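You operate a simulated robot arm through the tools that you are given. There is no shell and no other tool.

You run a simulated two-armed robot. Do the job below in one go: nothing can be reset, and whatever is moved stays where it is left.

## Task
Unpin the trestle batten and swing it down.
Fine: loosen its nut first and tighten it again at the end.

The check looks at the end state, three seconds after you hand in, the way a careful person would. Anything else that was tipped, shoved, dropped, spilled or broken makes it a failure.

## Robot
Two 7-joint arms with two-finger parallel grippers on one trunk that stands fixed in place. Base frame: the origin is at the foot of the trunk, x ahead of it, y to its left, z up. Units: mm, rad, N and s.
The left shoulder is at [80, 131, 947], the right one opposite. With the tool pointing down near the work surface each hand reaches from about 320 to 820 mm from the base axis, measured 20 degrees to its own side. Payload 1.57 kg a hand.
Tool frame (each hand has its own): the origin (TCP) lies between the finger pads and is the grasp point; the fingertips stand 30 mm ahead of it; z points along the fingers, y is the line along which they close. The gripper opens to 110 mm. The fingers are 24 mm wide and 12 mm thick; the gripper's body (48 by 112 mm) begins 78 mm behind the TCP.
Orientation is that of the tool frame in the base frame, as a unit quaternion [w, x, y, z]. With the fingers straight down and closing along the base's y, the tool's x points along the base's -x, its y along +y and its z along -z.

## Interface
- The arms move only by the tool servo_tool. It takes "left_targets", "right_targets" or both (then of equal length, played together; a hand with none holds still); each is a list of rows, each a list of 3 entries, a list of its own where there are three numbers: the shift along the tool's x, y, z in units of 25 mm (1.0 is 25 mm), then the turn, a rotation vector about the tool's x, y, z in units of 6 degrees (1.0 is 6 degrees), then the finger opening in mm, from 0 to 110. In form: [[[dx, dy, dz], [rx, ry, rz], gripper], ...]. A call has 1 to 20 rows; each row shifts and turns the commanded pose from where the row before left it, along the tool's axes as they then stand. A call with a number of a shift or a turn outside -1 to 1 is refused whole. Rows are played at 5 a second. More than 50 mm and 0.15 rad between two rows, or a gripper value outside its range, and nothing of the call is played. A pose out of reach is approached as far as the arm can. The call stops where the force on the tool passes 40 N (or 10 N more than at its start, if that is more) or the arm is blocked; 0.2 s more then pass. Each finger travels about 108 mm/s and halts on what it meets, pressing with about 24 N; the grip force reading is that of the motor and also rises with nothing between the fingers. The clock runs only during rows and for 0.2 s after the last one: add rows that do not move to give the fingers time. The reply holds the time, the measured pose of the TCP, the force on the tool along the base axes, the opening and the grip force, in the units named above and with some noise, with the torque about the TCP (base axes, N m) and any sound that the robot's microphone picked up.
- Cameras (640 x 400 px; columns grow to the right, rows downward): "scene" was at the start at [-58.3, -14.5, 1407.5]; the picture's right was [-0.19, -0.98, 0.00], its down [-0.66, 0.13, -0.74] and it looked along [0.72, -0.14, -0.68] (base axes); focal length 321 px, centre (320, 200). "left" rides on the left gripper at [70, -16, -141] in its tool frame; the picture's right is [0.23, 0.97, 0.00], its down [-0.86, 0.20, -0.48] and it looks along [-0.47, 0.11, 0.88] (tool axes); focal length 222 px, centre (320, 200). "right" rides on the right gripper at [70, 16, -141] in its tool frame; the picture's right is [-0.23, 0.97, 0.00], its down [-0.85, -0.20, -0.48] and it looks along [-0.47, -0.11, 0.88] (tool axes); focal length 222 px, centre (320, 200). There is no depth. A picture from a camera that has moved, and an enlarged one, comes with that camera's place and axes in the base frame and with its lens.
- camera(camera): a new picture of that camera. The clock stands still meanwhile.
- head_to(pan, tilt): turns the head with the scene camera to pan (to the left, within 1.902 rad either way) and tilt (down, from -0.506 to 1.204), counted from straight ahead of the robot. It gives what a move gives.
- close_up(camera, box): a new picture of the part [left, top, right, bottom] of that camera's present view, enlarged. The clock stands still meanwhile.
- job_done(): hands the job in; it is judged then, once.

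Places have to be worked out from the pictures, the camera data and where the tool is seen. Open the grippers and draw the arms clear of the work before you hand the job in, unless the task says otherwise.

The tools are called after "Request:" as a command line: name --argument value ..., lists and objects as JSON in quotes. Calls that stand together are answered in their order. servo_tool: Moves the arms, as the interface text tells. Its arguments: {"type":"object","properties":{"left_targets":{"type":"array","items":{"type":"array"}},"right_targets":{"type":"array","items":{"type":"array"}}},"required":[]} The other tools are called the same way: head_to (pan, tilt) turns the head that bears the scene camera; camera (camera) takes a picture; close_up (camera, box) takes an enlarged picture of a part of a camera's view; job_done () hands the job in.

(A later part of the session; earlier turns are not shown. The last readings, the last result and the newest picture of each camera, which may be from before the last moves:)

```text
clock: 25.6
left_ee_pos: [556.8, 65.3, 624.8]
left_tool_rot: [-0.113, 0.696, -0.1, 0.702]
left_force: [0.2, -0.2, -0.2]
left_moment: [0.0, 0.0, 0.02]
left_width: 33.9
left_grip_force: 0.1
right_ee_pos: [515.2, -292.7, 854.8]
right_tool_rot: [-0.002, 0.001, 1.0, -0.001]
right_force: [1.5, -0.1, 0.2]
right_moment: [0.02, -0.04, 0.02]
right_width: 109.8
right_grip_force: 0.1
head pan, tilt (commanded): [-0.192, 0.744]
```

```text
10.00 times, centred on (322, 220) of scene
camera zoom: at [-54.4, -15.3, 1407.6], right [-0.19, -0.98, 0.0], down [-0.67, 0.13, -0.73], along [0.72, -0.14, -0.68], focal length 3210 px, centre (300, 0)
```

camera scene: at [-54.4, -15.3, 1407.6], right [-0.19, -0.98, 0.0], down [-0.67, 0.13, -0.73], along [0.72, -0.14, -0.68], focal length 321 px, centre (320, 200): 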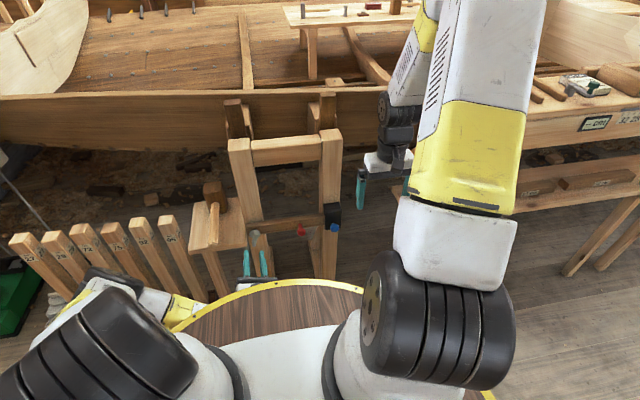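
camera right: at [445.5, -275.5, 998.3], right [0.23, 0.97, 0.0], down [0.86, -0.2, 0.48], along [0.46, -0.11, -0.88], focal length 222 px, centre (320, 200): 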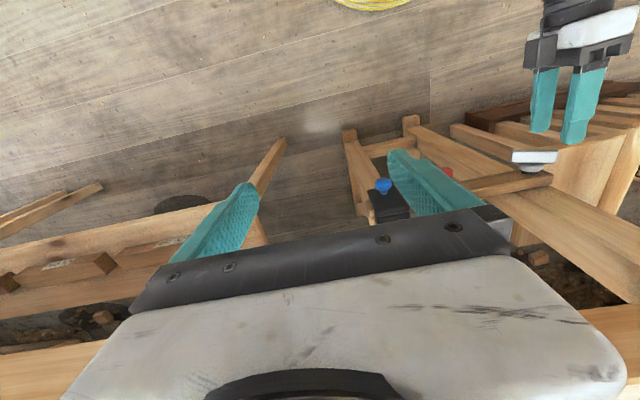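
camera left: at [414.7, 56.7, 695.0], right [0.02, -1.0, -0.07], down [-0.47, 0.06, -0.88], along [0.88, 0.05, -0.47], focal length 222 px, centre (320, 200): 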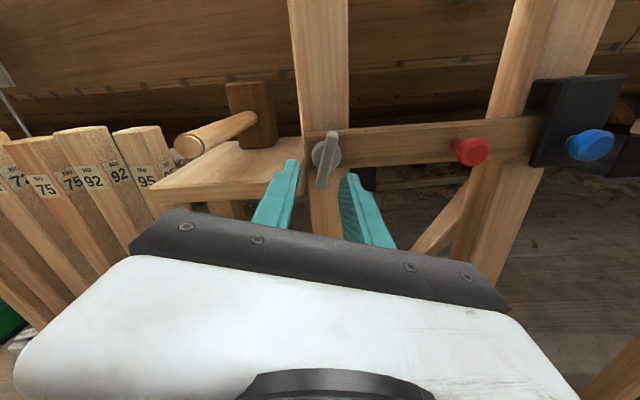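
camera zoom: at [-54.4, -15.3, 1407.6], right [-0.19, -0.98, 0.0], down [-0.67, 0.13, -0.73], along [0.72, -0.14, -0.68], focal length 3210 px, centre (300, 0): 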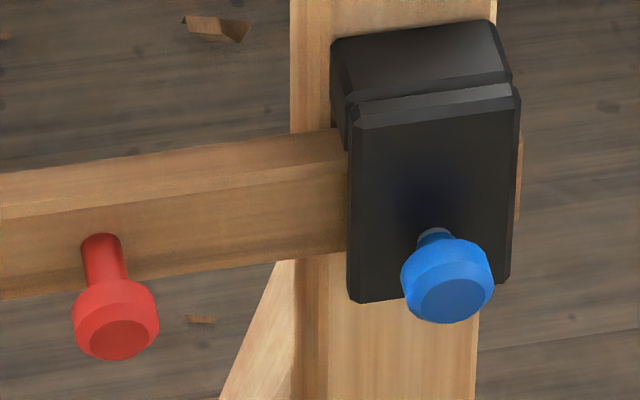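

Red's front face is at about (630,-89,621) on a batten front at x≈671; blue's front face is at about (625.5,-198.5,622.5) with the plate at x≈656. I bring the right hand level in front of the blue pin, staying clear of everything.

Request:
servo_tool --right_targets '[[[0.038, 0.204, 0.59], [0, -1, 0], 90], [[0.038, 0.204, 0.59], [0, -1, 0], 90], [[0.038, 0.204, 0.59], [0, -1, 0], 90], [[0.038, 0.204, 0.59], [0, -1, 0], 90], [[0.038, 0.204, 0.59], [0, -1, 0], 90], [[0.328, 0.204, 0.492], [0, -1, 0], 90], [[0.328, 0.204, 0.492], [0, -1, 0], 90], [[0.328, 0.204, 0.492], [0, -1, 0], 90], [[0.328, 0.204, 0.492], [0, -1, 0], 90], [[0.328, 0.204, 0.492], [0, -1, 0], 90], [[0.53, 0.204, 0.262], [0, -1, 0], 90], [[0.53, 0.204, 0.262], [0, -1, 0], 90], [[0.53, 0.204, 0.262], [0, -1, 0], 90], [[0.53, 0.204, 0.262], [0, -1, 0], 90], [[0.53, 0.204, 0.262], [0, -1, 0], 90], [[0, 0, 0], [0, 0, 0], 60]]'

Request:
camera --camera "left"

Request:
camera --camera "right"

Request:
camera --camera "scene"

```text
clock: 29.0
left_ee_pos: [556.3, 65.9, 623.7]
left_tool_rot: [-0.113, 0.696, -0.102, 0.702]
left_force: [1.0, 0.3, 0.2]
left_moment: [-0.02, 0.04, 0.04]
left_width: 33.8
left_grip_force: 0.1
right_ee_pos: [545.9, -214.9, 637.0]
right_tool_rot: [0.706, 0.001, 0.708, -0.001]
right_force: [0.0, -0.1, 0.0]
right_moment: [-0.02, -0.01, -0.02]
right_width: 59.7
right_grip_force: 0.0
head pan, tilt (commanded): [-0.192, 0.744]
```

```text
taken
camera left: at [414.2, 57.8, 694.7], right [0.02, -1.0, -0.08], down [-0.47, 0.06, -0.88], along [0.88, 0.05, -0.47], focal length 222 px, centre (320, 200)
```

left: 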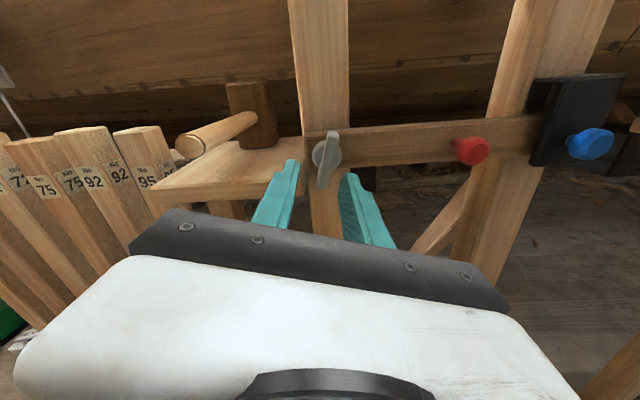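

```text
taken
camera right: at [405.6, -198.3, 568.6], right [0.0, 0.97, 0.23], down [-0.48, -0.2, 0.86], along [0.88, -0.11, 0.46], focal length 222 px, centre (320, 200)
```

right: 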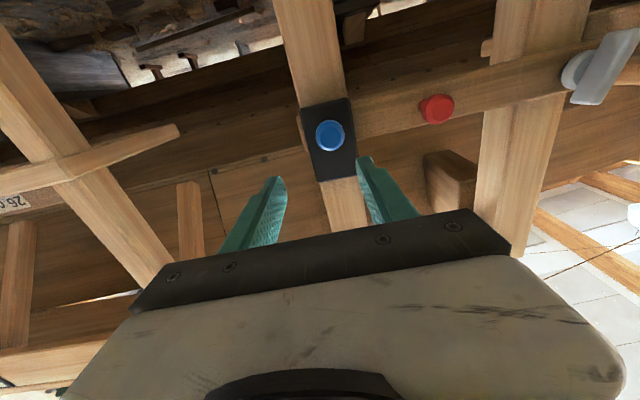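

```text
taken
camera scene: at [-54.7, -14.7, 1407.6], right [-0.19, -0.98, 0.0], down [-0.67, 0.13, -0.73], along [0.72, -0.14, -0.68], focal length 321 px, centre (320, 200)
```

scene: 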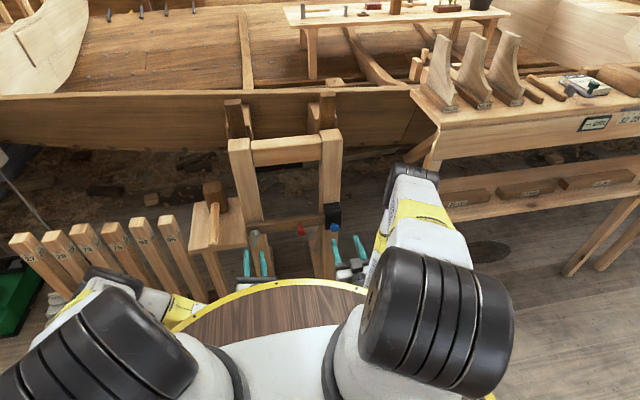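

The right hand is level at (546,-215,637). I enlarge its view of the blue pin to refine the alignment.

Request:
close_up --camera "right" --box '[270, 80, 398, 160]'

Request:
close_up --camera "right" --box '[380, 60, 572, 180]'

```text
5.00 times, centred on (334, 120) of right
camera zoom: at [405.6, -198.3, 568.6], right [0.0, 0.97, 0.23], down [-0.48, -0.2, 0.86], along [0.88, -0.11, 0.46], focal length 1111 px, centre (250, 600)
```

zoom: 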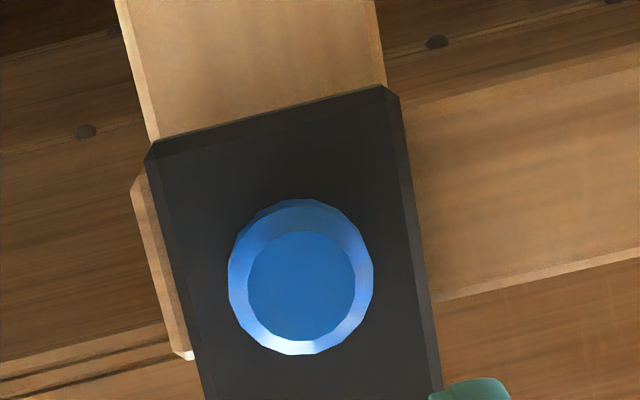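

```text
3.33 times, centred on (476, 120) of right
camera zoom: at [405.6, -198.3, 568.6], right [0.0, 0.97, 0.23], down [-0.48, -0.2, 0.86], along [0.88, -0.11, 0.46], focal length 740 px, centre (-200, 467)
```

zoom: 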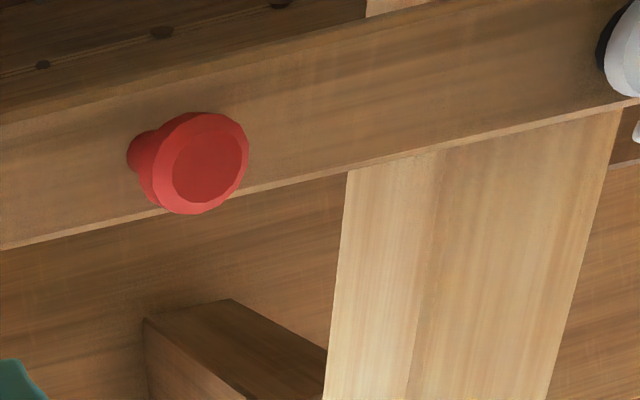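

Blue's axis is about (y -199.5, z 620), red's about (y -91, z 619.5). Now I roll the left hand back to -91 degrees and yaw it 35 degrees toward the red handle, moving it across in front of the batten.

Request:
servo_tool --left_targets '[[[0, 0, 0], [0, 0, 1], 34], [[0, 0, 0], [0, 0, 1], 34], [[0, 0, 0], [0, 0, 1], 34], [[0, 0, 0], [0, 0, 1], 34], [[0, 0, 0], [0, 0, 1], 34], [[0, 0, 0], [0, 0, 1], 34], [[0, 0, 0], [0, 0, 1], 34], [[0, 0, 0], [0, 0, 1], 34], [[0, 0, 0], [0, 0, 1], 34], [[0, 0, 0], [0, 0, 1], 34], [[0, 0, 0], [0, 0, 1], 34], [[0, 0, 0], [0, 0, 1], 34], [[0, 0, 0], [0, 0, 0], 60]]'

```text
clock: 31.8
left_ee_pos: [555.2, 65.6, 621.9]
left_tool_rot: [0.504, -0.503, 0.493, -0.5]
left_force: [0.0, 0.6, 0.4]
left_moment: [0.01, -0.01, 0.0]
left_width: 60.3
left_grip_force: 0.1
right_ee_pos: [546.0, -215.0, 636.6]
right_tool_rot: [0.706, -0.001, 0.708, 0.001]
right_force: [0.4, -0.2, -0.4]
right_moment: [0.04, 0.01, 0.0]
right_width: 60.1
right_grip_force: 0.0
head pan, tilt (commanded): [-0.192, 0.744]
```

Roll is -90 degrees now. I yaw and move across to the standoff before the red handle.

Request:
servo_tool --left_targets '[[[0.7, 0, 0.12], [0, 1, 0], 60], [[0.68, 0, 0.19], [0, 1, 0], 60], [[0.66, 0, 0.26], [0, 1, 0], 60], [[0.62, 0, 0.32], [0, 1, 0], 60], [[0.59, 0, 0.39], [0, 1, 0], 60], [[0.54, 0, 0.45], [0, 0.83, 0], 60], [[0, 0, 0], [0, 0, 0], 60]]'

Request:
camera --camera "left"

Request:
camera --camera "right"

Request:
camera --camera "scene"

```text
clock: 33.4
left_ee_pos: [563.2, -47.4, 623.0]
left_tool_rot: [-0.322, 0.331, -0.623, 0.632]
left_force: [1.0, 0.8, -0.7]
left_moment: [0.0, 0.01, 0.02]
left_width: 60.1
left_grip_force: 0.0
right_ee_pos: [543.5, -214.6, 639.4]
right_tool_rot: [0.707, 0.0, 0.707, 0.0]
right_force: [-0.2, 0.2, 0.2]
right_moment: [0.0, 0.0, -0.01]
right_width: 59.9
right_grip_force: 0.0
head pan, tilt (commanded): [-0.192, 0.744]
```

```text
taken
camera left: at [408.8, -21.9, 639.8], right [-0.13, -0.2, -0.97], down [0.1, 0.97, -0.22], along [0.99, -0.12, -0.11], focal length 222 px, centre (320, 200)
```

left: 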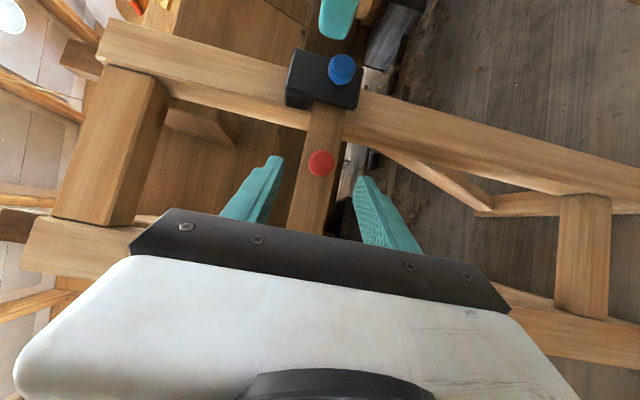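

```text
taken
camera right: at [404.3, -198.4, 570.0], right [0.0, 0.97, 0.23], down [-0.48, -0.2, 0.86], along [0.88, -0.11, 0.47], focal length 222 px, centre (320, 200)
```

right: 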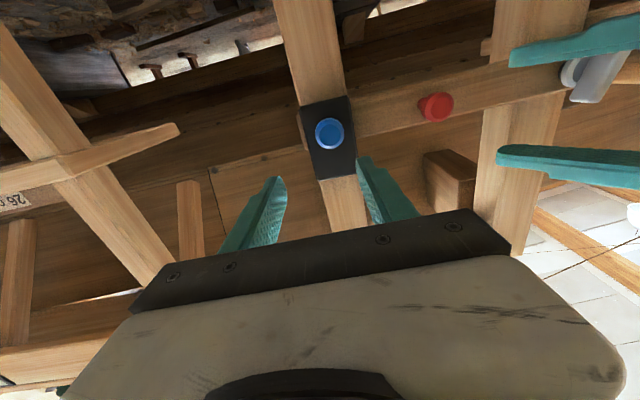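

```text
taken
camera scene: at [-58.4, -14.5, 1407.5], right [-0.19, -0.98, 0.0], down [-0.66, 0.13, -0.74], along [0.72, -0.14, -0.68], focal length 321 px, centre (320, 200)
```

scene: 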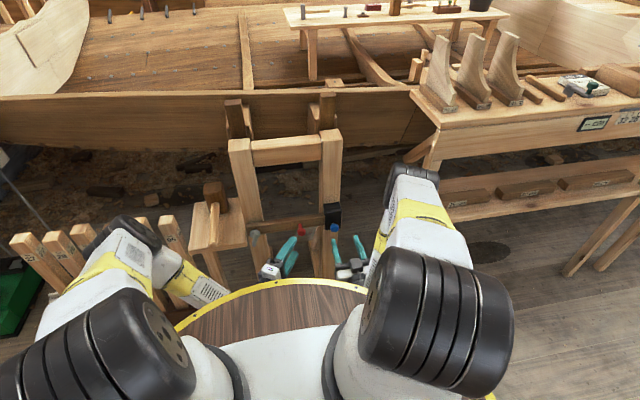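

Left hand is yawed 35 degrees at (563,-47,623), with red between its open fingers in view. I advance along the fingers until the head is between the pads.

Request:
servo_tool --left_targets '[[[-0.07, 0.03, 0.77], [0, 0, 0], 60], [[-0.07, 0.03, 0.77], [0, 0, 0], 60], [[-0.07, 0.03, 0.77], [0, 0, 0], 60], [[-0.07, 0.03, 0.77], [0, 0, 0], 60], [[0, 0, 0], [0, 0, 0], 60]]'

Request:
camera --camera "left"

Request:
close_up --camera "right" --box '[380, 40, 572, 160]'

Request:
close_up --camera "scene" --box '[240, 190, 380, 278]'

```text
clock: 34.6
left_ee_pos: [632.0, -84.0, 620.9]
left_tool_rot: [-0.323, 0.331, -0.622, 0.632]
left_force: [0.3, 0.0, 0.1]
left_moment: [0.02, -0.01, 0.0]
left_width: 60.2
left_grip_force: 0.1
right_ee_pos: [543.9, -214.2, 639.4]
right_tool_rot: [0.707, 0.0, 0.707, 0.0]
right_force: [0.2, -0.4, 0.7]
right_moment: [0.02, 0.02, 0.0]
right_width: 60.1
right_grip_force: 0.1
head pan, tilt (commanded): [-0.192, 0.744]
```

```text
taken
camera left: at [474.8, -60.8, 637.6], right [-0.13, -0.2, -0.97], down [0.1, 0.97, -0.22], along [0.99, -0.12, -0.11], focal length 222 px, centre (320, 200)
```

left: 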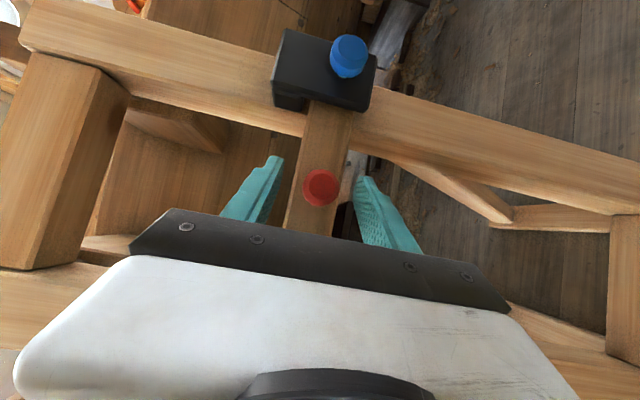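

```text
3.33 times, centred on (476, 100) of right
camera zoom: at [404.3, -198.4, 570.0], right [0.0, 0.97, 0.23], down [-0.48, -0.2, 0.86], along [0.88, -0.11, 0.47], focal length 740 px, centre (-200, 533)
```

zoom: 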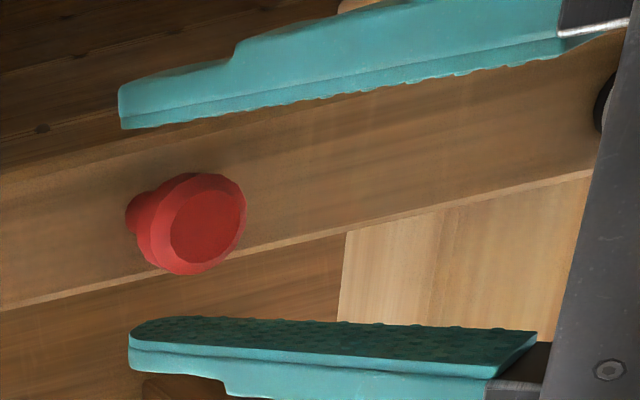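

```text
4.55 times, centred on (310, 234) of scene
camera zoom: at [-58.4, -14.5, 1407.5], right [-0.19, -0.98, 0.0], down [-0.66, 0.13, -0.74], along [0.72, -0.14, -0.68], focal length 1459 px, centre (366, 46)
```

zoom: 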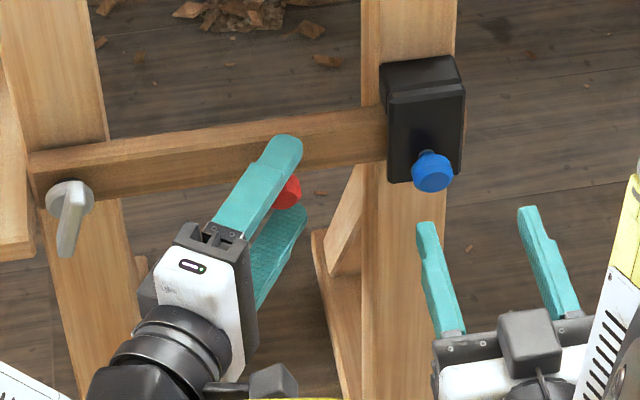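

Red is centred between the fingers. I close the left hand on it.

Request:
servo_tool --left_targets '[[[0, 0, 0], [0, 0, 0], 40], [[0, 0, 0], [0, 0, 0], 25], [[0, 0, 0], [0, 0, 0], 15], [[0, 0, 0], [0, 0, 0], 15]]'

Request:
close_up --camera "right" --box '[380, 40, 572, 160]'

```text
clock: 35.6
left_ee_pos: [630.5, -84.4, 619.1]
left_tool_rot: [-0.323, 0.332, -0.622, 0.631]
left_force: [3.9, -2.6, -9.0]
left_moment: [0.06, 0.04, 0.01]
left_width: 27.3
left_grip_force: 37.9
right_ee_pos: [544.1, -215.7, 637.9]
right_tool_rot: [0.707, 0.001, 0.707, -0.001]
right_force: [-0.2, 0.1, -0.2]
right_moment: [-0.04, -0.02, -0.01]
right_width: 59.9
right_grip_force: 0.1
head pan, tilt (commanded): [-0.192, 0.744]
```

```text
3.33 times, centred on (476, 100) of right
camera zoom: at [404.4, -198.5, 569.8], right [0.0, 0.97, 0.23], down [-0.48, -0.2, 0.86], along [0.88, -0.11, 0.47], focal length 740 px, centre (-200, 533)
```

zoom: 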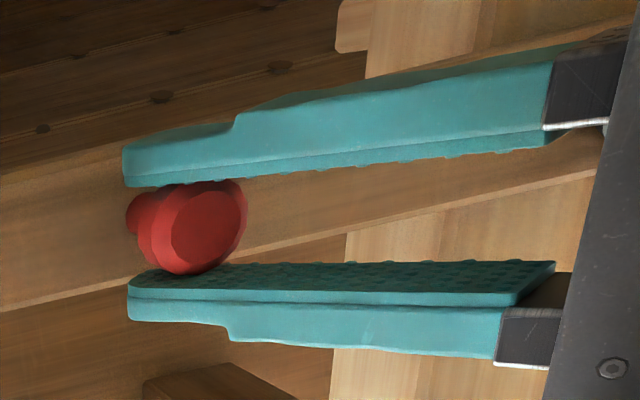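

Red is held (27.3 mm, head). Now I line the right hand up with the blue pin and advance most of the way.

Request:
servo_tool --right_targets '[[[0.36, 0.32, 0], [0, 0, 0], 60], [[0.36, 0.32, 0], [0, 0, 0], 60], [[0, 0, 0.6], [0, 0, 0], 60], [[0, 0, 0.6], [0, 0, 0], 60], [[0, 0, 0.4], [0, 0, 0], 60], [[0, 0, 0], [0, 0, 0], 60]]'

Request:
camera --camera "right"

Request:
close_up --camera "scene" --box '[240, 190, 380, 278]'

Request:
close_up --camera "left" --box '[240, 0, 432, 120]'

```text
clock: 37.0
left_ee_pos: [631.2, -84.6, 619.9]
left_tool_rot: [-0.322, 0.332, -0.622, 0.631]
left_force: [4.3, -2.6, -14.5]
left_moment: [0.07, 0.13, 0.05]
left_width: 27.7
left_grip_force: 38.0
right_ee_pos: [584.8, -199.5, 622.6]
right_tool_rot: [0.707, 0.001, 0.707, -0.001]
right_force: [0.0, -0.7, 0.8]
right_moment: [-0.01, 0.0, -0.01]
right_width: 60.2
right_grip_force: 0.1
head pan, tilt (commanded): [-0.192, 0.744]
```

```text
taken
camera right: at [445.1, -183.1, 553.2], right [0.0, 0.97, 0.23], down [-0.48, -0.2, 0.86], along [0.88, -0.11, 0.47], focal length 222 px, centre (320, 200)
```

right: 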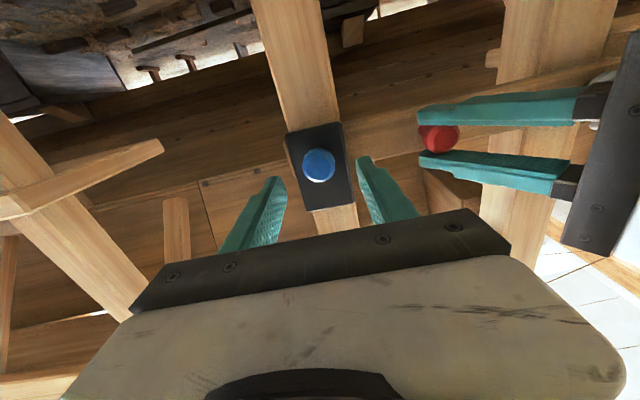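

```text
4.55 times, centred on (310, 234) of scene
camera zoom: at [-57.8, -14.6, 1407.5], right [-0.19, -0.98, 0.0], down [-0.66, 0.13, -0.74], along [0.72, -0.14, -0.68], focal length 1459 px, centre (366, 46)
```

zoom: 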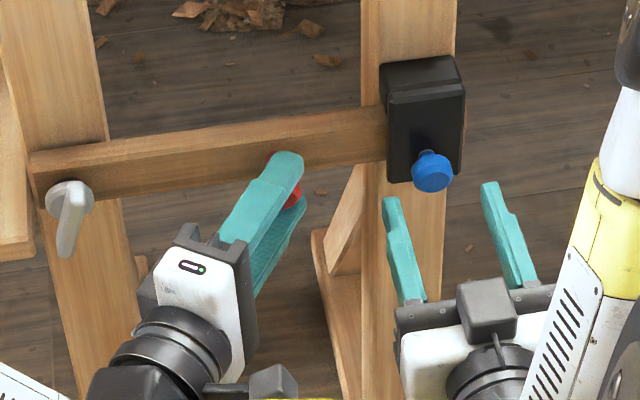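

```text
3.33 times, centred on (336, 60) of left
camera zoom: at [474.7, -60.6, 637.1], right [-0.14, -0.2, -0.97], down [0.1, 0.97, -0.22], along [0.99, -0.12, -0.11], focal length 740 px, centre (267, 667)
```

zoom: 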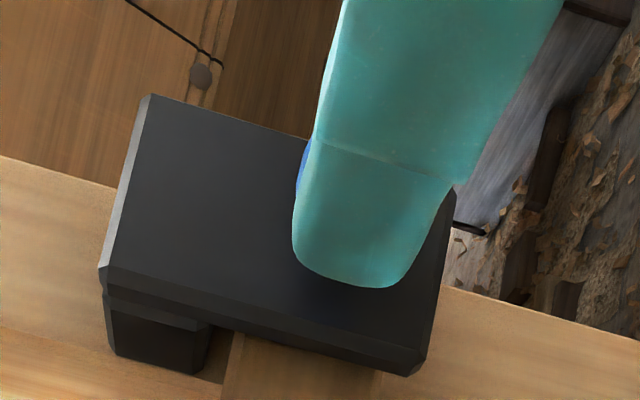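

Alignment is close; I enlarge the right view to measure the remaining offset.

Request:
close_up --camera "right" --box '[240, 110, 400, 210]'

```text
4.00 times, centred on (320, 160) of right
camera zoom: at [445.1, -183.1, 553.2], right [0.0, 0.97, 0.23], down [-0.48, -0.2, 0.86], along [0.88, -0.11, 0.47], focal length 888 px, centre (320, 360)
```

zoom: 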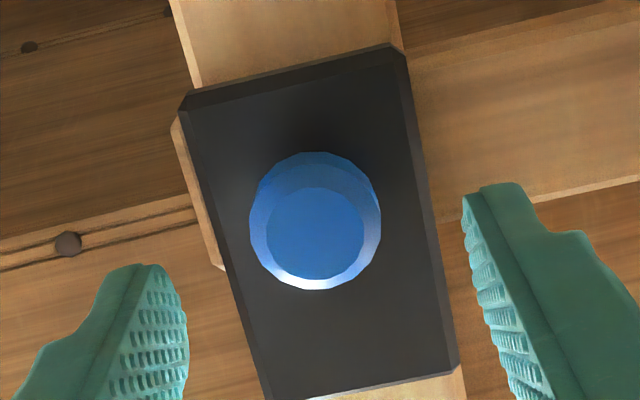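

Blue sits about 3.5 mm below and 1 mm right of the hand's axis. I correct that, advance 30 mm and close on the knob.

Request:
servo_tool --right_targets '[[[0.14, -0.04, 0.3], [0, 0, 0], 60], [[0, 0, 0.5], [0, 0, 0], 60], [[0, 0, 0.4], [0, 0, 0], 60], [[0, 0, 0], [0, 0, 0], 60], [[0, 0, 0], [0, 0, 0], 40]]'

Request:
close_up --camera "right" --box '[240, 110, 400, 210]'

Request:
close_up --camera "left" --box '[240, 0, 432, 120]'

Request:
close_up --camera "scene" --box '[280, 190, 380, 252]'

```text
clock: 38.2
left_ee_pos: [630.5, -84.9, 620.2]
left_tool_rot: [-0.323, 0.332, -0.622, 0.631]
left_force: [2.4, -2.3, -16.4]
left_moment: [0.1, 0.15, 0.0]
left_width: 27.7
left_grip_force: 38.1
right_ee_pos: [616.5, -201.3, 619.4]
right_tool_rot: [0.708, 0.0, 0.707, 0.0]
right_force: [-0.6, -0.2, -0.6]
right_moment: [0.0, -0.02, -0.01]
right_width: 40.2
right_grip_force: 0.0
head pan, tilt (commanded): [-0.192, 0.744]
```

```text
4.00 times, centred on (320, 160) of right
camera zoom: at [475.7, -184.2, 549.9], right [0.0, 0.97, 0.23], down [-0.48, -0.2, 0.86], along [0.88, -0.11, 0.47], focal length 888 px, centre (320, 360)
```

zoom: 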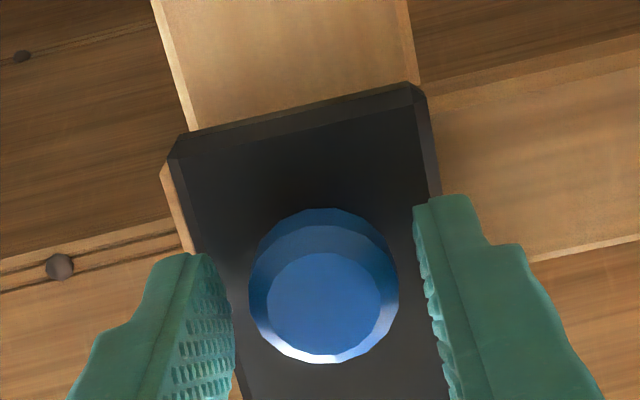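

```text
3.33 times, centred on (336, 60) of left
camera zoom: at [474.7, -60.6, 637.1], right [-0.14, -0.2, -0.97], down [0.1, 0.97, -0.22], along [0.99, -0.12, -0.11], focal length 740 px, centre (267, 667)
```

zoom: 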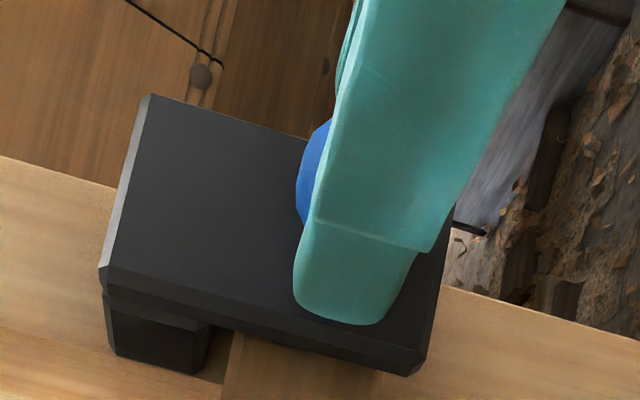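

```text
6.40 times, centred on (330, 221) of scene
camera zoom: at [-57.8, -14.6, 1407.5], right [-0.19, -0.98, 0.0], down [-0.66, 0.13, -0.74], along [0.72, -0.14, -0.68], focal length 2054 px, centre (256, 66)
```

zoom: 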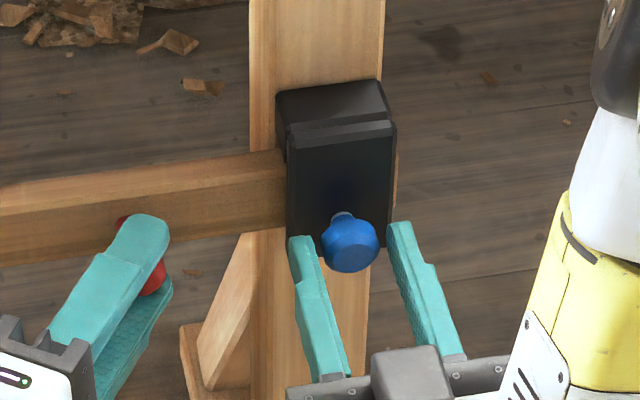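

The fingers straddle the blue head. I close the right hand on it and ease the left hand down a millimetre to take the side load off the pin.

Request:
servo_tool --left_targets '[[[0, 0.05, 0], [0, 0, 0], 15], [[0, 0, 0], [0, 0, 0], 15], [[0, 0, 0], [0, 0, 0], 15], [[0, 0, 0], [0, 0, 0], 15]]' --right_targets '[[[0, 0, 0], [0, 0, 0], 30], [[0, 0, 0], [0, 0, 0], 15], [[0, 0, 0], [0, 0, 0], 10], [[0, 0, 0], [0, 0, 0], 10]]'

```text
clock: 39.2
left_ee_pos: [630.8, -84.7, 619.4]
left_tool_rot: [-0.322, 0.331, -0.622, 0.632]
left_force: [0.9, -1.9, -4.2]
left_moment: [-0.01, 0.0, -0.09]
left_width: 27.6
left_grip_force: 37.5
right_ee_pos: [614.7, -200.8, 618.5]
right_tool_rot: [0.707, -0.001, 0.707, 0.001]
right_force: [0.7, 3.2, -1.4]
right_moment: [0.02, -0.04, 0.09]
right_width: 28.9
right_grip_force: 39.2
head pan, tilt (commanded): [-0.192, 0.744]
```

Blue is gripped (28.9 mm). I pull it out gently along -x and watch the force.

Request:
servo_tool --right_targets '[[[0, 0, -0.2], [0, 0, 0], 10], [[0, 0, -0.2], [0, 0, 0], 10], [[0, 0, 0], [0, 0, 0], 10]]'

Request:
close_up --camera "scene" --box '[280, 190, 380, 252]'

```text
clock: 40.0
left_ee_pos: [630.1, -84.9, 619.7]
left_tool_rot: [-0.323, 0.332, -0.622, 0.632]
left_force: [0.9, -4.9, -1.8]
left_moment: [-0.06, -0.04, -0.09]
left_width: 27.7
left_grip_force: 38.3
right_ee_pos: [606.0, -199.5, 619.0]
right_tool_rot: [0.707, 0.0, 0.707, -0.001]
right_force: [1.4, 3.3, 1.7]
right_moment: [-0.01, -0.39, 0.13]
right_width: 29.0
right_grip_force: 39.4
head pan, tilt (commanded): [-0.192, 0.744]
```

```text
6.40 times, centred on (330, 221) of scene
camera zoom: at [-58.3, -14.5, 1407.5], right [-0.19, -0.98, 0.0], down [-0.66, 0.13, -0.74], along [0.72, -0.14, -0.68], focal length 2054 px, centre (256, 66)
```

zoom: 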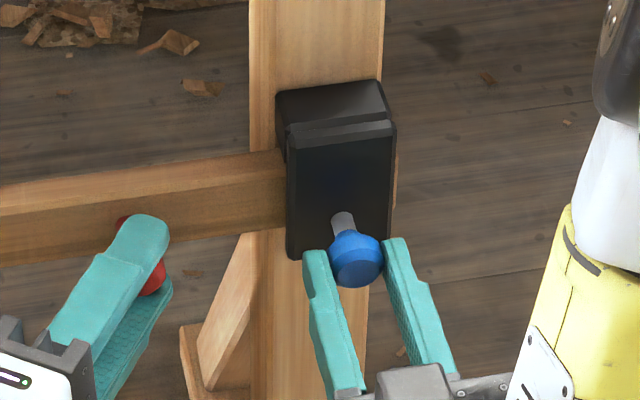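

The blue pin slides out with almost no force and shows its grey shaft. I keep pulling slowly, watching for a stop.

Request:
servo_tool --right_targets '[[[0, 0, -0.2], [0, 0, 0], 10], [[0, 0, -0.2], [0, 0, 0], 10], [[0, 0, -0.2], [0, 0, 0], 10], [[0, 0, 0], [0, 0, 0], 10]]'

Request:
close_up --camera "scene" --box '[280, 190, 380, 252]'

Request:
camera --camera "left"

```text
clock: 41.0
left_ee_pos: [630.6, -84.3, 618.8]
left_tool_rot: [-0.323, 0.331, -0.623, 0.631]
left_force: [3.0, -5.8, 1.0]
left_moment: [0.09, -0.11, -0.04]
left_width: 27.6
left_grip_force: 38.2
right_ee_pos: [588.5, -199.8, 619.2]
right_tool_rot: [0.707, 0.001, 0.707, -0.001]
right_force: [1.0, 1.1, 1.7]
right_moment: [0.03, -0.16, 0.02]
right_width: 29.0
right_grip_force: 38.7
head pan, tilt (commanded): [-0.192, 0.744]
```

```text
6.40 times, centred on (330, 221) of scene
camera zoom: at [-58.3, -14.6, 1407.5], right [-0.19, -0.98, 0.0], down [-0.66, 0.13, -0.74], along [0.72, -0.14, -0.68], focal length 2054 px, centre (256, 66)
```

zoom: 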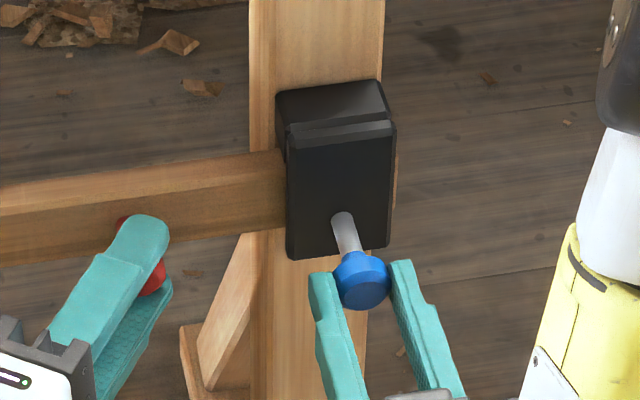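

```text
taken
camera left: at [474.6, -60.6, 636.6], right [-0.13, -0.2, -0.97], down [0.1, 0.97, -0.22], along [0.99, -0.12, -0.11], focal length 222 px, centre (320, 200)
```

left: 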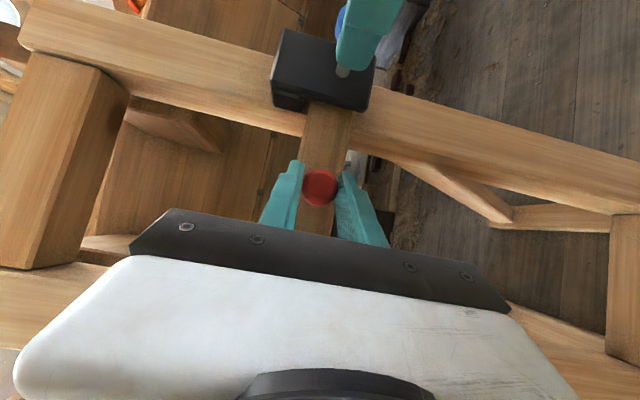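

The pin is out 26 mm with no stop yet. I test the batten by nudging the left hand down 4 mm and reading the force.

Request:
servo_tool --left_targets '[[[0, 0.08, 0], [0, 0, 0], 15], [[0, 0.08, 0], [0, 0, 0], 15], [[0, 0, 0], [0, 0, 0], 15]]'

```text
clock: 41.8
left_ee_pos: [630.4, -84.5, 615.3]
left_tool_rot: [-0.323, 0.33, -0.622, 0.632]
left_force: [8.5, -10.7, 1.2]
left_moment: [0.26, -0.18, -0.05]
left_width: 27.4
left_grip_force: 37.6
right_ee_pos: [590.1, -200.6, 619.2]
right_tool_rot: [0.707, 0.0, 0.707, -0.001]
right_force: [-1.1, 3.3, 2.7]
right_moment: [-0.03, 0.02, 0.09]
right_width: 28.8
right_grip_force: 38.7
head pan, tilt (commanded): [-0.192, 0.744]
```

The left hand went down 3.5 mm with hardly any vertical force, so the batten seems free. I look closely at the batten's end in the bracket.

Request:
close_up --camera "scene" --box '[280, 190, 380, 252]'

Request:
close_up --camera "left" --box '[240, 20, 432, 140]'

Request:
close_up --camera "right" --box '[240, 60, 560, 260]'

```text
6.40 times, centred on (330, 221) of scene
camera zoom: at [-58.3, -14.7, 1407.5], right [-0.19, -0.98, 0.0], down [-0.66, 0.13, -0.74], along [0.72, -0.14, -0.68], focal length 2054 px, centre (256, 66)
```

zoom: 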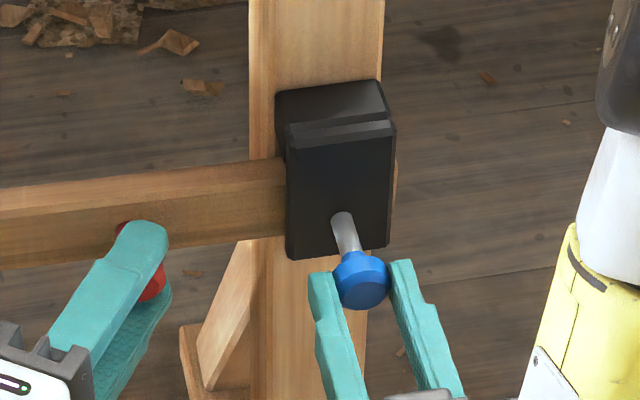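

```text
3.33 times, centred on (336, 80) of left
camera zoom: at [474.6, -60.1, 632.5], right [-0.13, -0.2, -0.97], down [0.1, 0.97, -0.22], along [0.99, -0.12, -0.11], focal length 740 px, centre (267, 600)
```

zoom: 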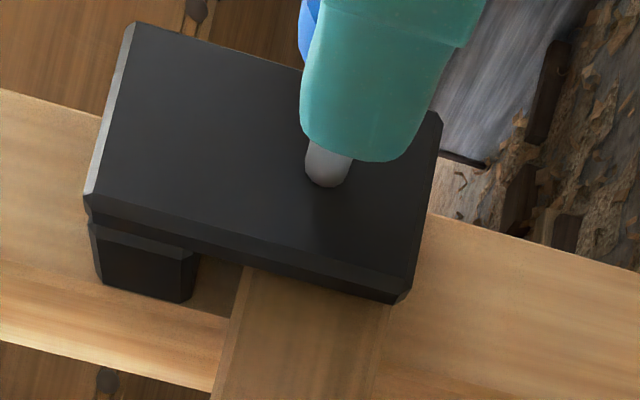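

```text
2.00 times, centred on (400, 160) of right
camera zoom: at [449.9, -183.7, 549.9], right [0.0, 0.97, 0.23], down [-0.48, -0.2, 0.86], along [0.88, -0.11, 0.47], focal length 444 px, centre (160, 280)
```

zoom: 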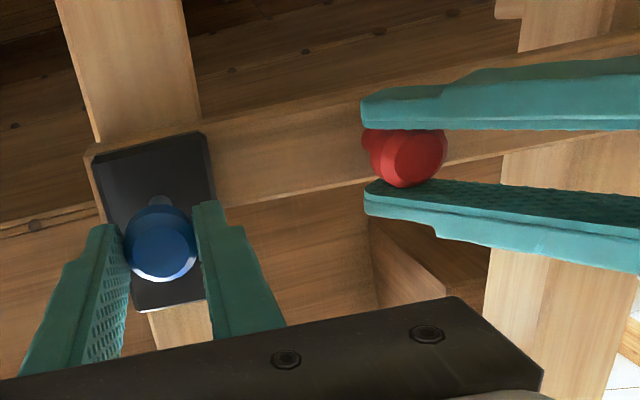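

The batten's end has visibly dropped in the bracket, so it is unpinned. I ease the left grip to a loose cage around the red head and swing the batten 30 degrees about the pivot (y 59.6, z 619.5).

Request:
servo_tool --left_targets '[[[0, 0, 0], [0, 0, 0], 30], [[-0.044, 0.601, -0.03], [-0.575, 0, 0.82], 30], [[-0.044, 0.601, -0.03], [-0.575, 0, 0.82], 30], [[-0.044, 0.601, -0.03], [-0.575, 0, 0.82], 30], [[-0.044, 0.601, -0.03], [-0.575, 0, 0.82], 30], [[0, 0, 0], [0, 0, 0], 30]]'

Request:
camera --camera "left"

Request:
close_up --camera "scene" --box '[230, 190, 390, 290]'

Request:
camera --camera "right"

```text
clock: 43.2
left_ee_pos: [628.7, -68.7, 557.1]
left_tool_rot: [0.383, -0.256, 0.741, -0.488]
left_force: [0.4, -0.3, 0.0]
left_moment: [-0.02, 0.01, -0.02]
left_width: 30.4
left_grip_force: 0.1
right_ee_pos: [587.8, -201.1, 620.2]
right_tool_rot: [0.707, 0.0, 0.708, 0.0]
right_force: [-5.4, 0.4, -1.0]
right_moment: [-0.02, -0.04, 0.04]
right_width: 29.1
right_grip_force: 38.8
head pan, tilt (commanded): [-0.192, 0.744]
```

```text
taken
camera left: at [473.6, -53.7, 582.4], right [-0.14, 0.21, -0.97], down [0.1, 0.97, 0.2], along [0.99, -0.07, -0.15], focal length 222 px, centre (320, 200)
```

left: 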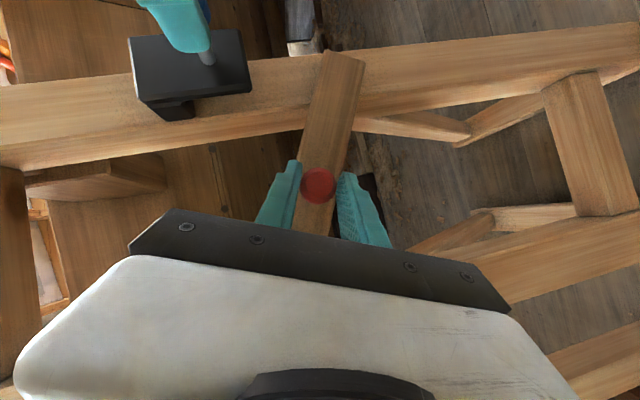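

```text
4.00 times, centred on (310, 240) of scene
camera zoom: at [-58.5, -14.5, 1407.4], right [-0.19, -0.98, 0.0], down [-0.66, 0.13, -0.74], along [0.72, -0.14, -0.68], focal length 1284 px, centre (360, 40)
```

zoom: 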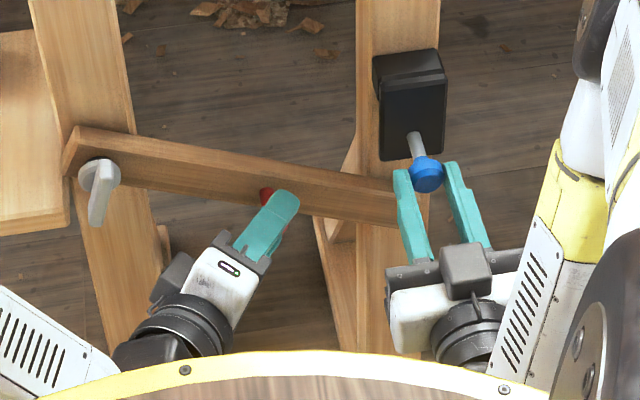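

```text
taken
camera right: at [449.6, -183.7, 550.0], right [0.0, 0.97, 0.23], down [-0.48, -0.2, 0.86], along [0.88, -0.11, 0.47], focal length 222 px, centre (320, 200)
```

right: 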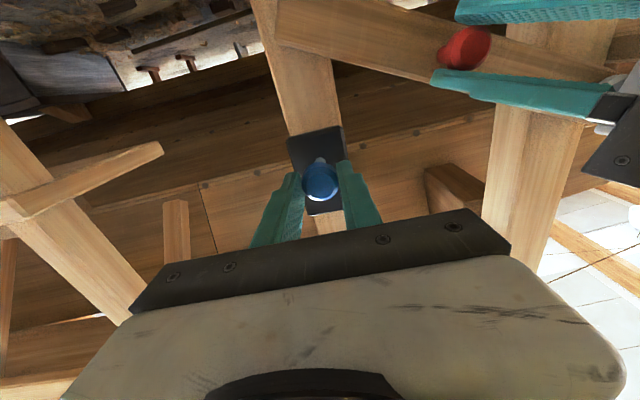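

The batten follows nicely, about 25 degrees down, with no force. I continue the swing by 30 degrees.

Request:
servo_tool --left_targets '[[[-0.044, 0.601, -0.03], [-0.575, 0, 0.82], 30], [[-0.044, 0.601, -0.03], [-0.575, 0, 0.82], 30], [[-0.044, 0.601, -0.03], [-0.575, 0, 0.82], 30], [[-0.044, 0.601, -0.03], [-0.575, 0, 0.82], 30], [[-0.044, 0.601, -0.03], [-0.575, 0, 0.82], 30], [[0, 0, 0], [0, 0, 0], 30]]'

Request:
camera --camera "left"

Request:
close_up --camera "scene" --box '[230, 190, 390, 290]'

```text
clock: 44.6
left_ee_pos: [632.7, -19.0, 500.3]
left_tool_rot: [0.437, -0.146, 0.843, -0.279]
left_force: [-0.7, -1.4, 1.3]
left_moment: [-0.03, 0.0, -0.04]
left_width: 31.5
left_grip_force: 0.6
right_ee_pos: [589.8, -200.7, 618.3]
right_tool_rot: [0.707, 0.0, 0.707, 0.0]
right_force: [-7.6, 0.3, -1.6]
right_moment: [0.01, 0.06, 0.01]
right_width: 29.1
right_grip_force: 38.8
head pan, tilt (commanded): [-0.192, 0.744]
```

```text
taken
camera left: at [476.6, -18.3, 530.9], right [-0.13, 0.67, -0.73], down [0.1, 0.74, 0.66], along [0.99, 0.01, -0.17], focal length 222 px, centre (320, 200)
```

left: 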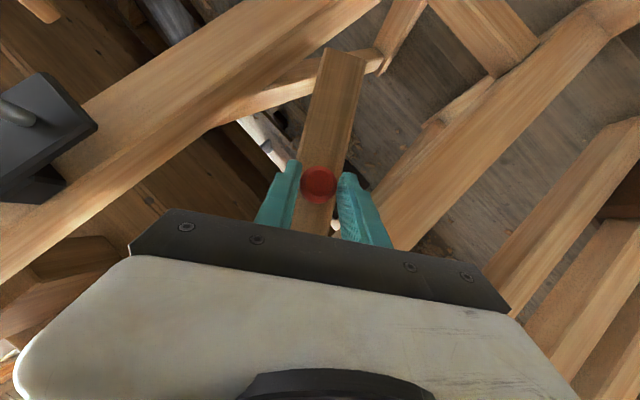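

```text
4.00 times, centred on (310, 240) of scene
camera zoom: at [-58.5, -14.6, 1407.4], right [-0.19, -0.98, 0.0], down [-0.66, 0.13, -0.74], along [0.72, -0.14, -0.68], focal length 1284 px, centre (360, 40)
```

zoom: 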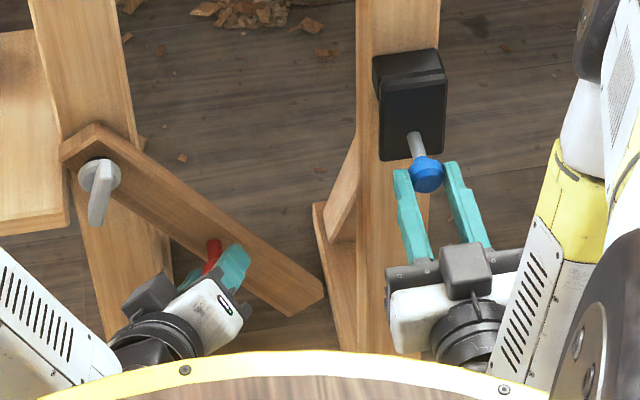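

About 56 degrees down, all clear. I finish the swing to vertical.

Request:
servo_tool --left_targets '[[[-0.044, 0.601, -0.03], [-0.575, 0, 0.82], 30], [[-0.044, 0.601, -0.03], [-0.575, 0, 0.82], 30], [[-0.044, 0.601, -0.03], [-0.575, 0, 0.82], 30], [[-0.044, 0.601, -0.03], [-0.575, 0, 0.82], 30], [[-0.044, 0.601, -0.03], [-0.575, 0, 0.82], 30], [[-0.022, 0.3, -0.015], [-0.288, 0, 0.41], 30], [[0, 0, 0], [0, 0, 0], 30]]'

Request:
camera --camera "left"

Request:
close_up --camera "scene" --box '[230, 190, 390, 290]'

Request:
camera --camera "right"

```text
clock: 46.2
left_ee_pos: [628.2, 55.6, 474.0]
left_tool_rot: [0.459, -0.017, 0.888, -0.029]
left_force: [0.4, -3.0, -1.1]
left_moment: [0.0, 0.01, -0.06]
left_width: 32.8
left_grip_force: 1.3
right_ee_pos: [589.6, -200.1, 619.1]
right_tool_rot: [0.707, 0.0, 0.707, -0.001]
right_force: [-10.2, 0.4, -1.8]
right_moment: [0.0, 0.04, 0.03]
right_width: 29.2
right_grip_force: 38.4
head pan, tilt (commanded): [-0.192, 0.744]
```

```text
taken
camera left: at [473.3, 40.8, 500.6], right [-0.13, 0.96, -0.25], down [0.1, 0.26, 0.96], along [0.99, 0.1, -0.13], focal length 222 px, centre (320, 200)
```

left: 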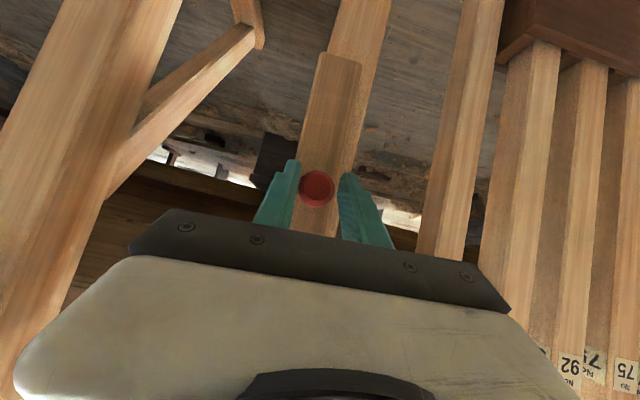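

```text
4.00 times, centred on (310, 240) of scene
camera zoom: at [-58.5, -14.6, 1407.4], right [-0.19, -0.98, 0.0], down [-0.66, 0.13, -0.74], along [0.72, -0.14, -0.68], focal length 1284 px, centre (360, 40)
```

zoom: 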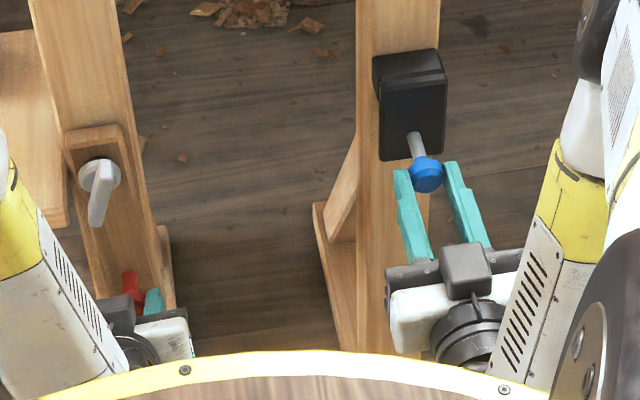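

```text
taken
camera right: at [449.7, -183.7, 550.0], right [0.0, 0.97, 0.23], down [-0.48, -0.2, 0.86], along [0.88, -0.11, 0.47], focal length 222 px, centre (320, 200)
```

right: 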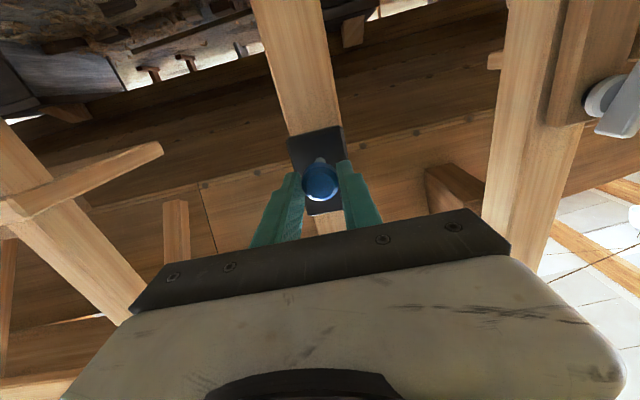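

The batten hangs at about 87 degrees by my measurement. I push it the last 3 degrees to plumb.

Request:
servo_tool --left_targets '[[[-0.022, 0.3, -0.015], [-0.288, 0, 0.41], 30], [[0, 0, 0], [0, 0, 0], 30]]'

Request:
camera --camera "left"

Request:
close_up --camera "scene" --box '[230, 190, 310, 240]'

```text
clock: 46.8
left_ee_pos: [629.3, 63.3, 475.4]
left_tool_rot: [0.46, -0.004, 0.888, -0.006]
left_force: [2.0, -6.0, -0.6]
left_moment: [-0.04, -0.03, -0.09]
left_width: 35.5
left_grip_force: 2.9
right_ee_pos: [590.1, -199.8, 619.1]
right_tool_rot: [0.707, 0.0, 0.707, -0.001]
right_force: [-8.8, 0.2, -2.6]
right_moment: [0.0, 0.04, 0.03]
right_width: 29.2
right_grip_force: 38.5
head pan, tilt (commanded): [-0.192, 0.744]
```

```text
taken
camera left: at [473.1, 47.2, 500.0], right [-0.13, 0.97, -0.2], down [0.1, 0.21, 0.97], along [0.99, 0.11, -0.13], focal length 222 px, centre (320, 200)
```

left: 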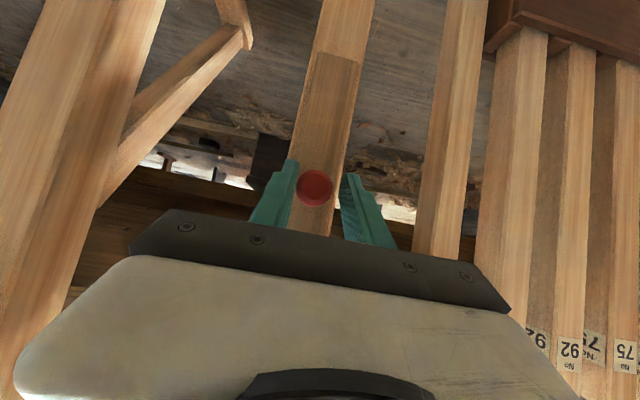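

```text
8.00 times, centred on (270, 215) of scene
camera zoom: at [-58.4, -14.7, 1407.4], right [-0.19, -0.98, 0.0], down [-0.66, 0.13, -0.74], along [0.72, -0.14, -0.68], focal length 2568 px, centre (720, 80)
```

zoom: 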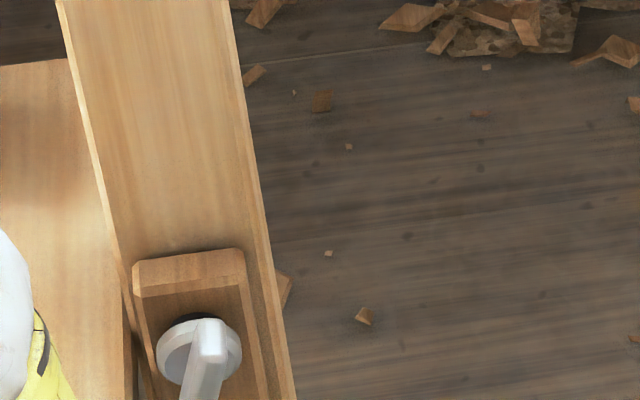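

The red handle is now straight below the pivot (y≈59.3) and the batten's end at y≈58, so it hangs plumb, held by pivot friction. I open the left fingers and back the hand off along its own axis.

Request:
servo_tool --left_targets '[[[0, 0, 0], [0, 0, 0], 46], [[0, 0, 0], [0, 0, 0], 46], [[0, 0, -0.6], [0, 0, 0], 46], [[0, 0, -0.8], [0, 0, 0], 46], [[0, 0, -0.8], [0, 0, 0], 46], [[0, 0, -0.8], [0, 0, 0], 46], [[0, 0, 0], [0, 0, 0], 46]]'

Request:
camera --camera "left"

Request:
close_up --camera "scene" --box '[230, 190, 390, 290]'

```text
clock: 48.4
left_ee_pos: [568.8, 64.9, 519.7]
left_tool_rot: [0.459, -0.004, 0.888, -0.007]
left_force: [-0.9, -0.2, 0.2]
left_moment: [0.0, -0.02, 0.04]
left_width: 45.7
left_grip_force: 0.1
right_ee_pos: [589.6, -200.3, 618.9]
right_tool_rot: [0.708, 0.0, 0.707, -0.001]
right_force: [-9.3, -0.7, -2.6]
right_moment: [0.01, 0.16, -0.02]
right_width: 29.1
right_grip_force: 38.3
head pan, tilt (commanded): [-0.192, 0.744]
```

```text
taken
camera left: at [412.6, 48.3, 546.0], right [-0.13, 0.97, -0.2], down [0.1, 0.21, 0.97], along [0.99, 0.11, -0.13], focal length 222 px, centre (320, 200)
```

left: 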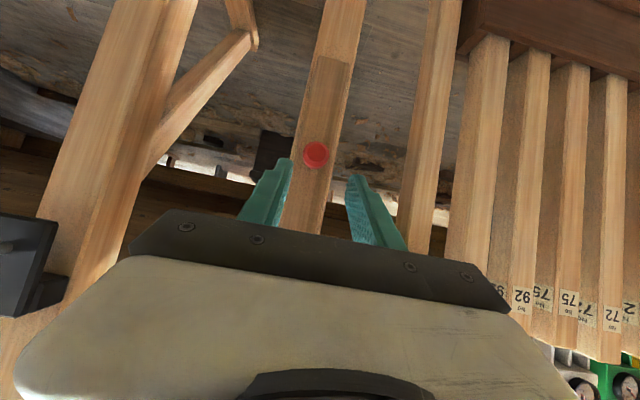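

```text
4.00 times, centred on (310, 240) of scene
camera zoom: at [-58.4, -14.6, 1407.4], right [-0.19, -0.98, 0.0], down [-0.66, 0.13, -0.74], along [0.72, -0.14, -0.68], focal length 1284 px, centre (360, 40)
```

zoom: 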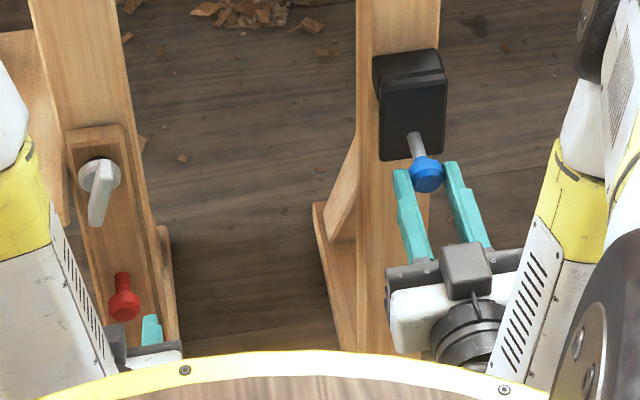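

The batten stays hanging on its own and the left hand is clear. Next I check whether the blue pin is captive: I pull it a few millimetres further and watch the force.

Request:
servo_tool --right_targets '[[[0, 0, -0.1], [0, 0, 0], 10], [[0, 0, -0.1], [0, 0, 0], 10], [[0, 0, 0], [0, 0, 0], 10]]'

Request:
close_up --camera "scene" --box '[300, 190, 380, 240]'

```text
clock: 49.2
left_ee_pos: [568.3, 64.1, 519.5]
left_tool_rot: [0.46, -0.004, 0.888, -0.006]
left_force: [-0.3, 0.2, -0.3]
left_moment: [0.0, 0.01, 0.0]
left_width: 45.7
left_grip_force: 0.1
right_ee_pos: [585.0, -200.2, 617.8]
right_tool_rot: [0.707, 0.001, 0.707, -0.001]
right_force: [15.5, -1.6, -4.2]
right_moment: [0.0, 0.41, -0.03]
right_width: 29.0
right_grip_force: 38.9
head pan, tilt (commanded): [-0.192, 0.744]
```

```text
8.00 times, centred on (340, 215) of scene
camera zoom: at [-57.6, -14.7, 1407.5], right [-0.19, -0.98, 0.0], down [-0.66, 0.13, -0.74], along [0.72, -0.14, -0.68], focal length 2568 px, centre (160, 80)
```

zoom: 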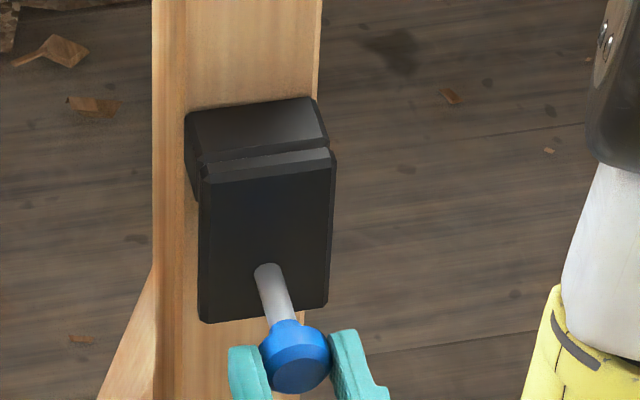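

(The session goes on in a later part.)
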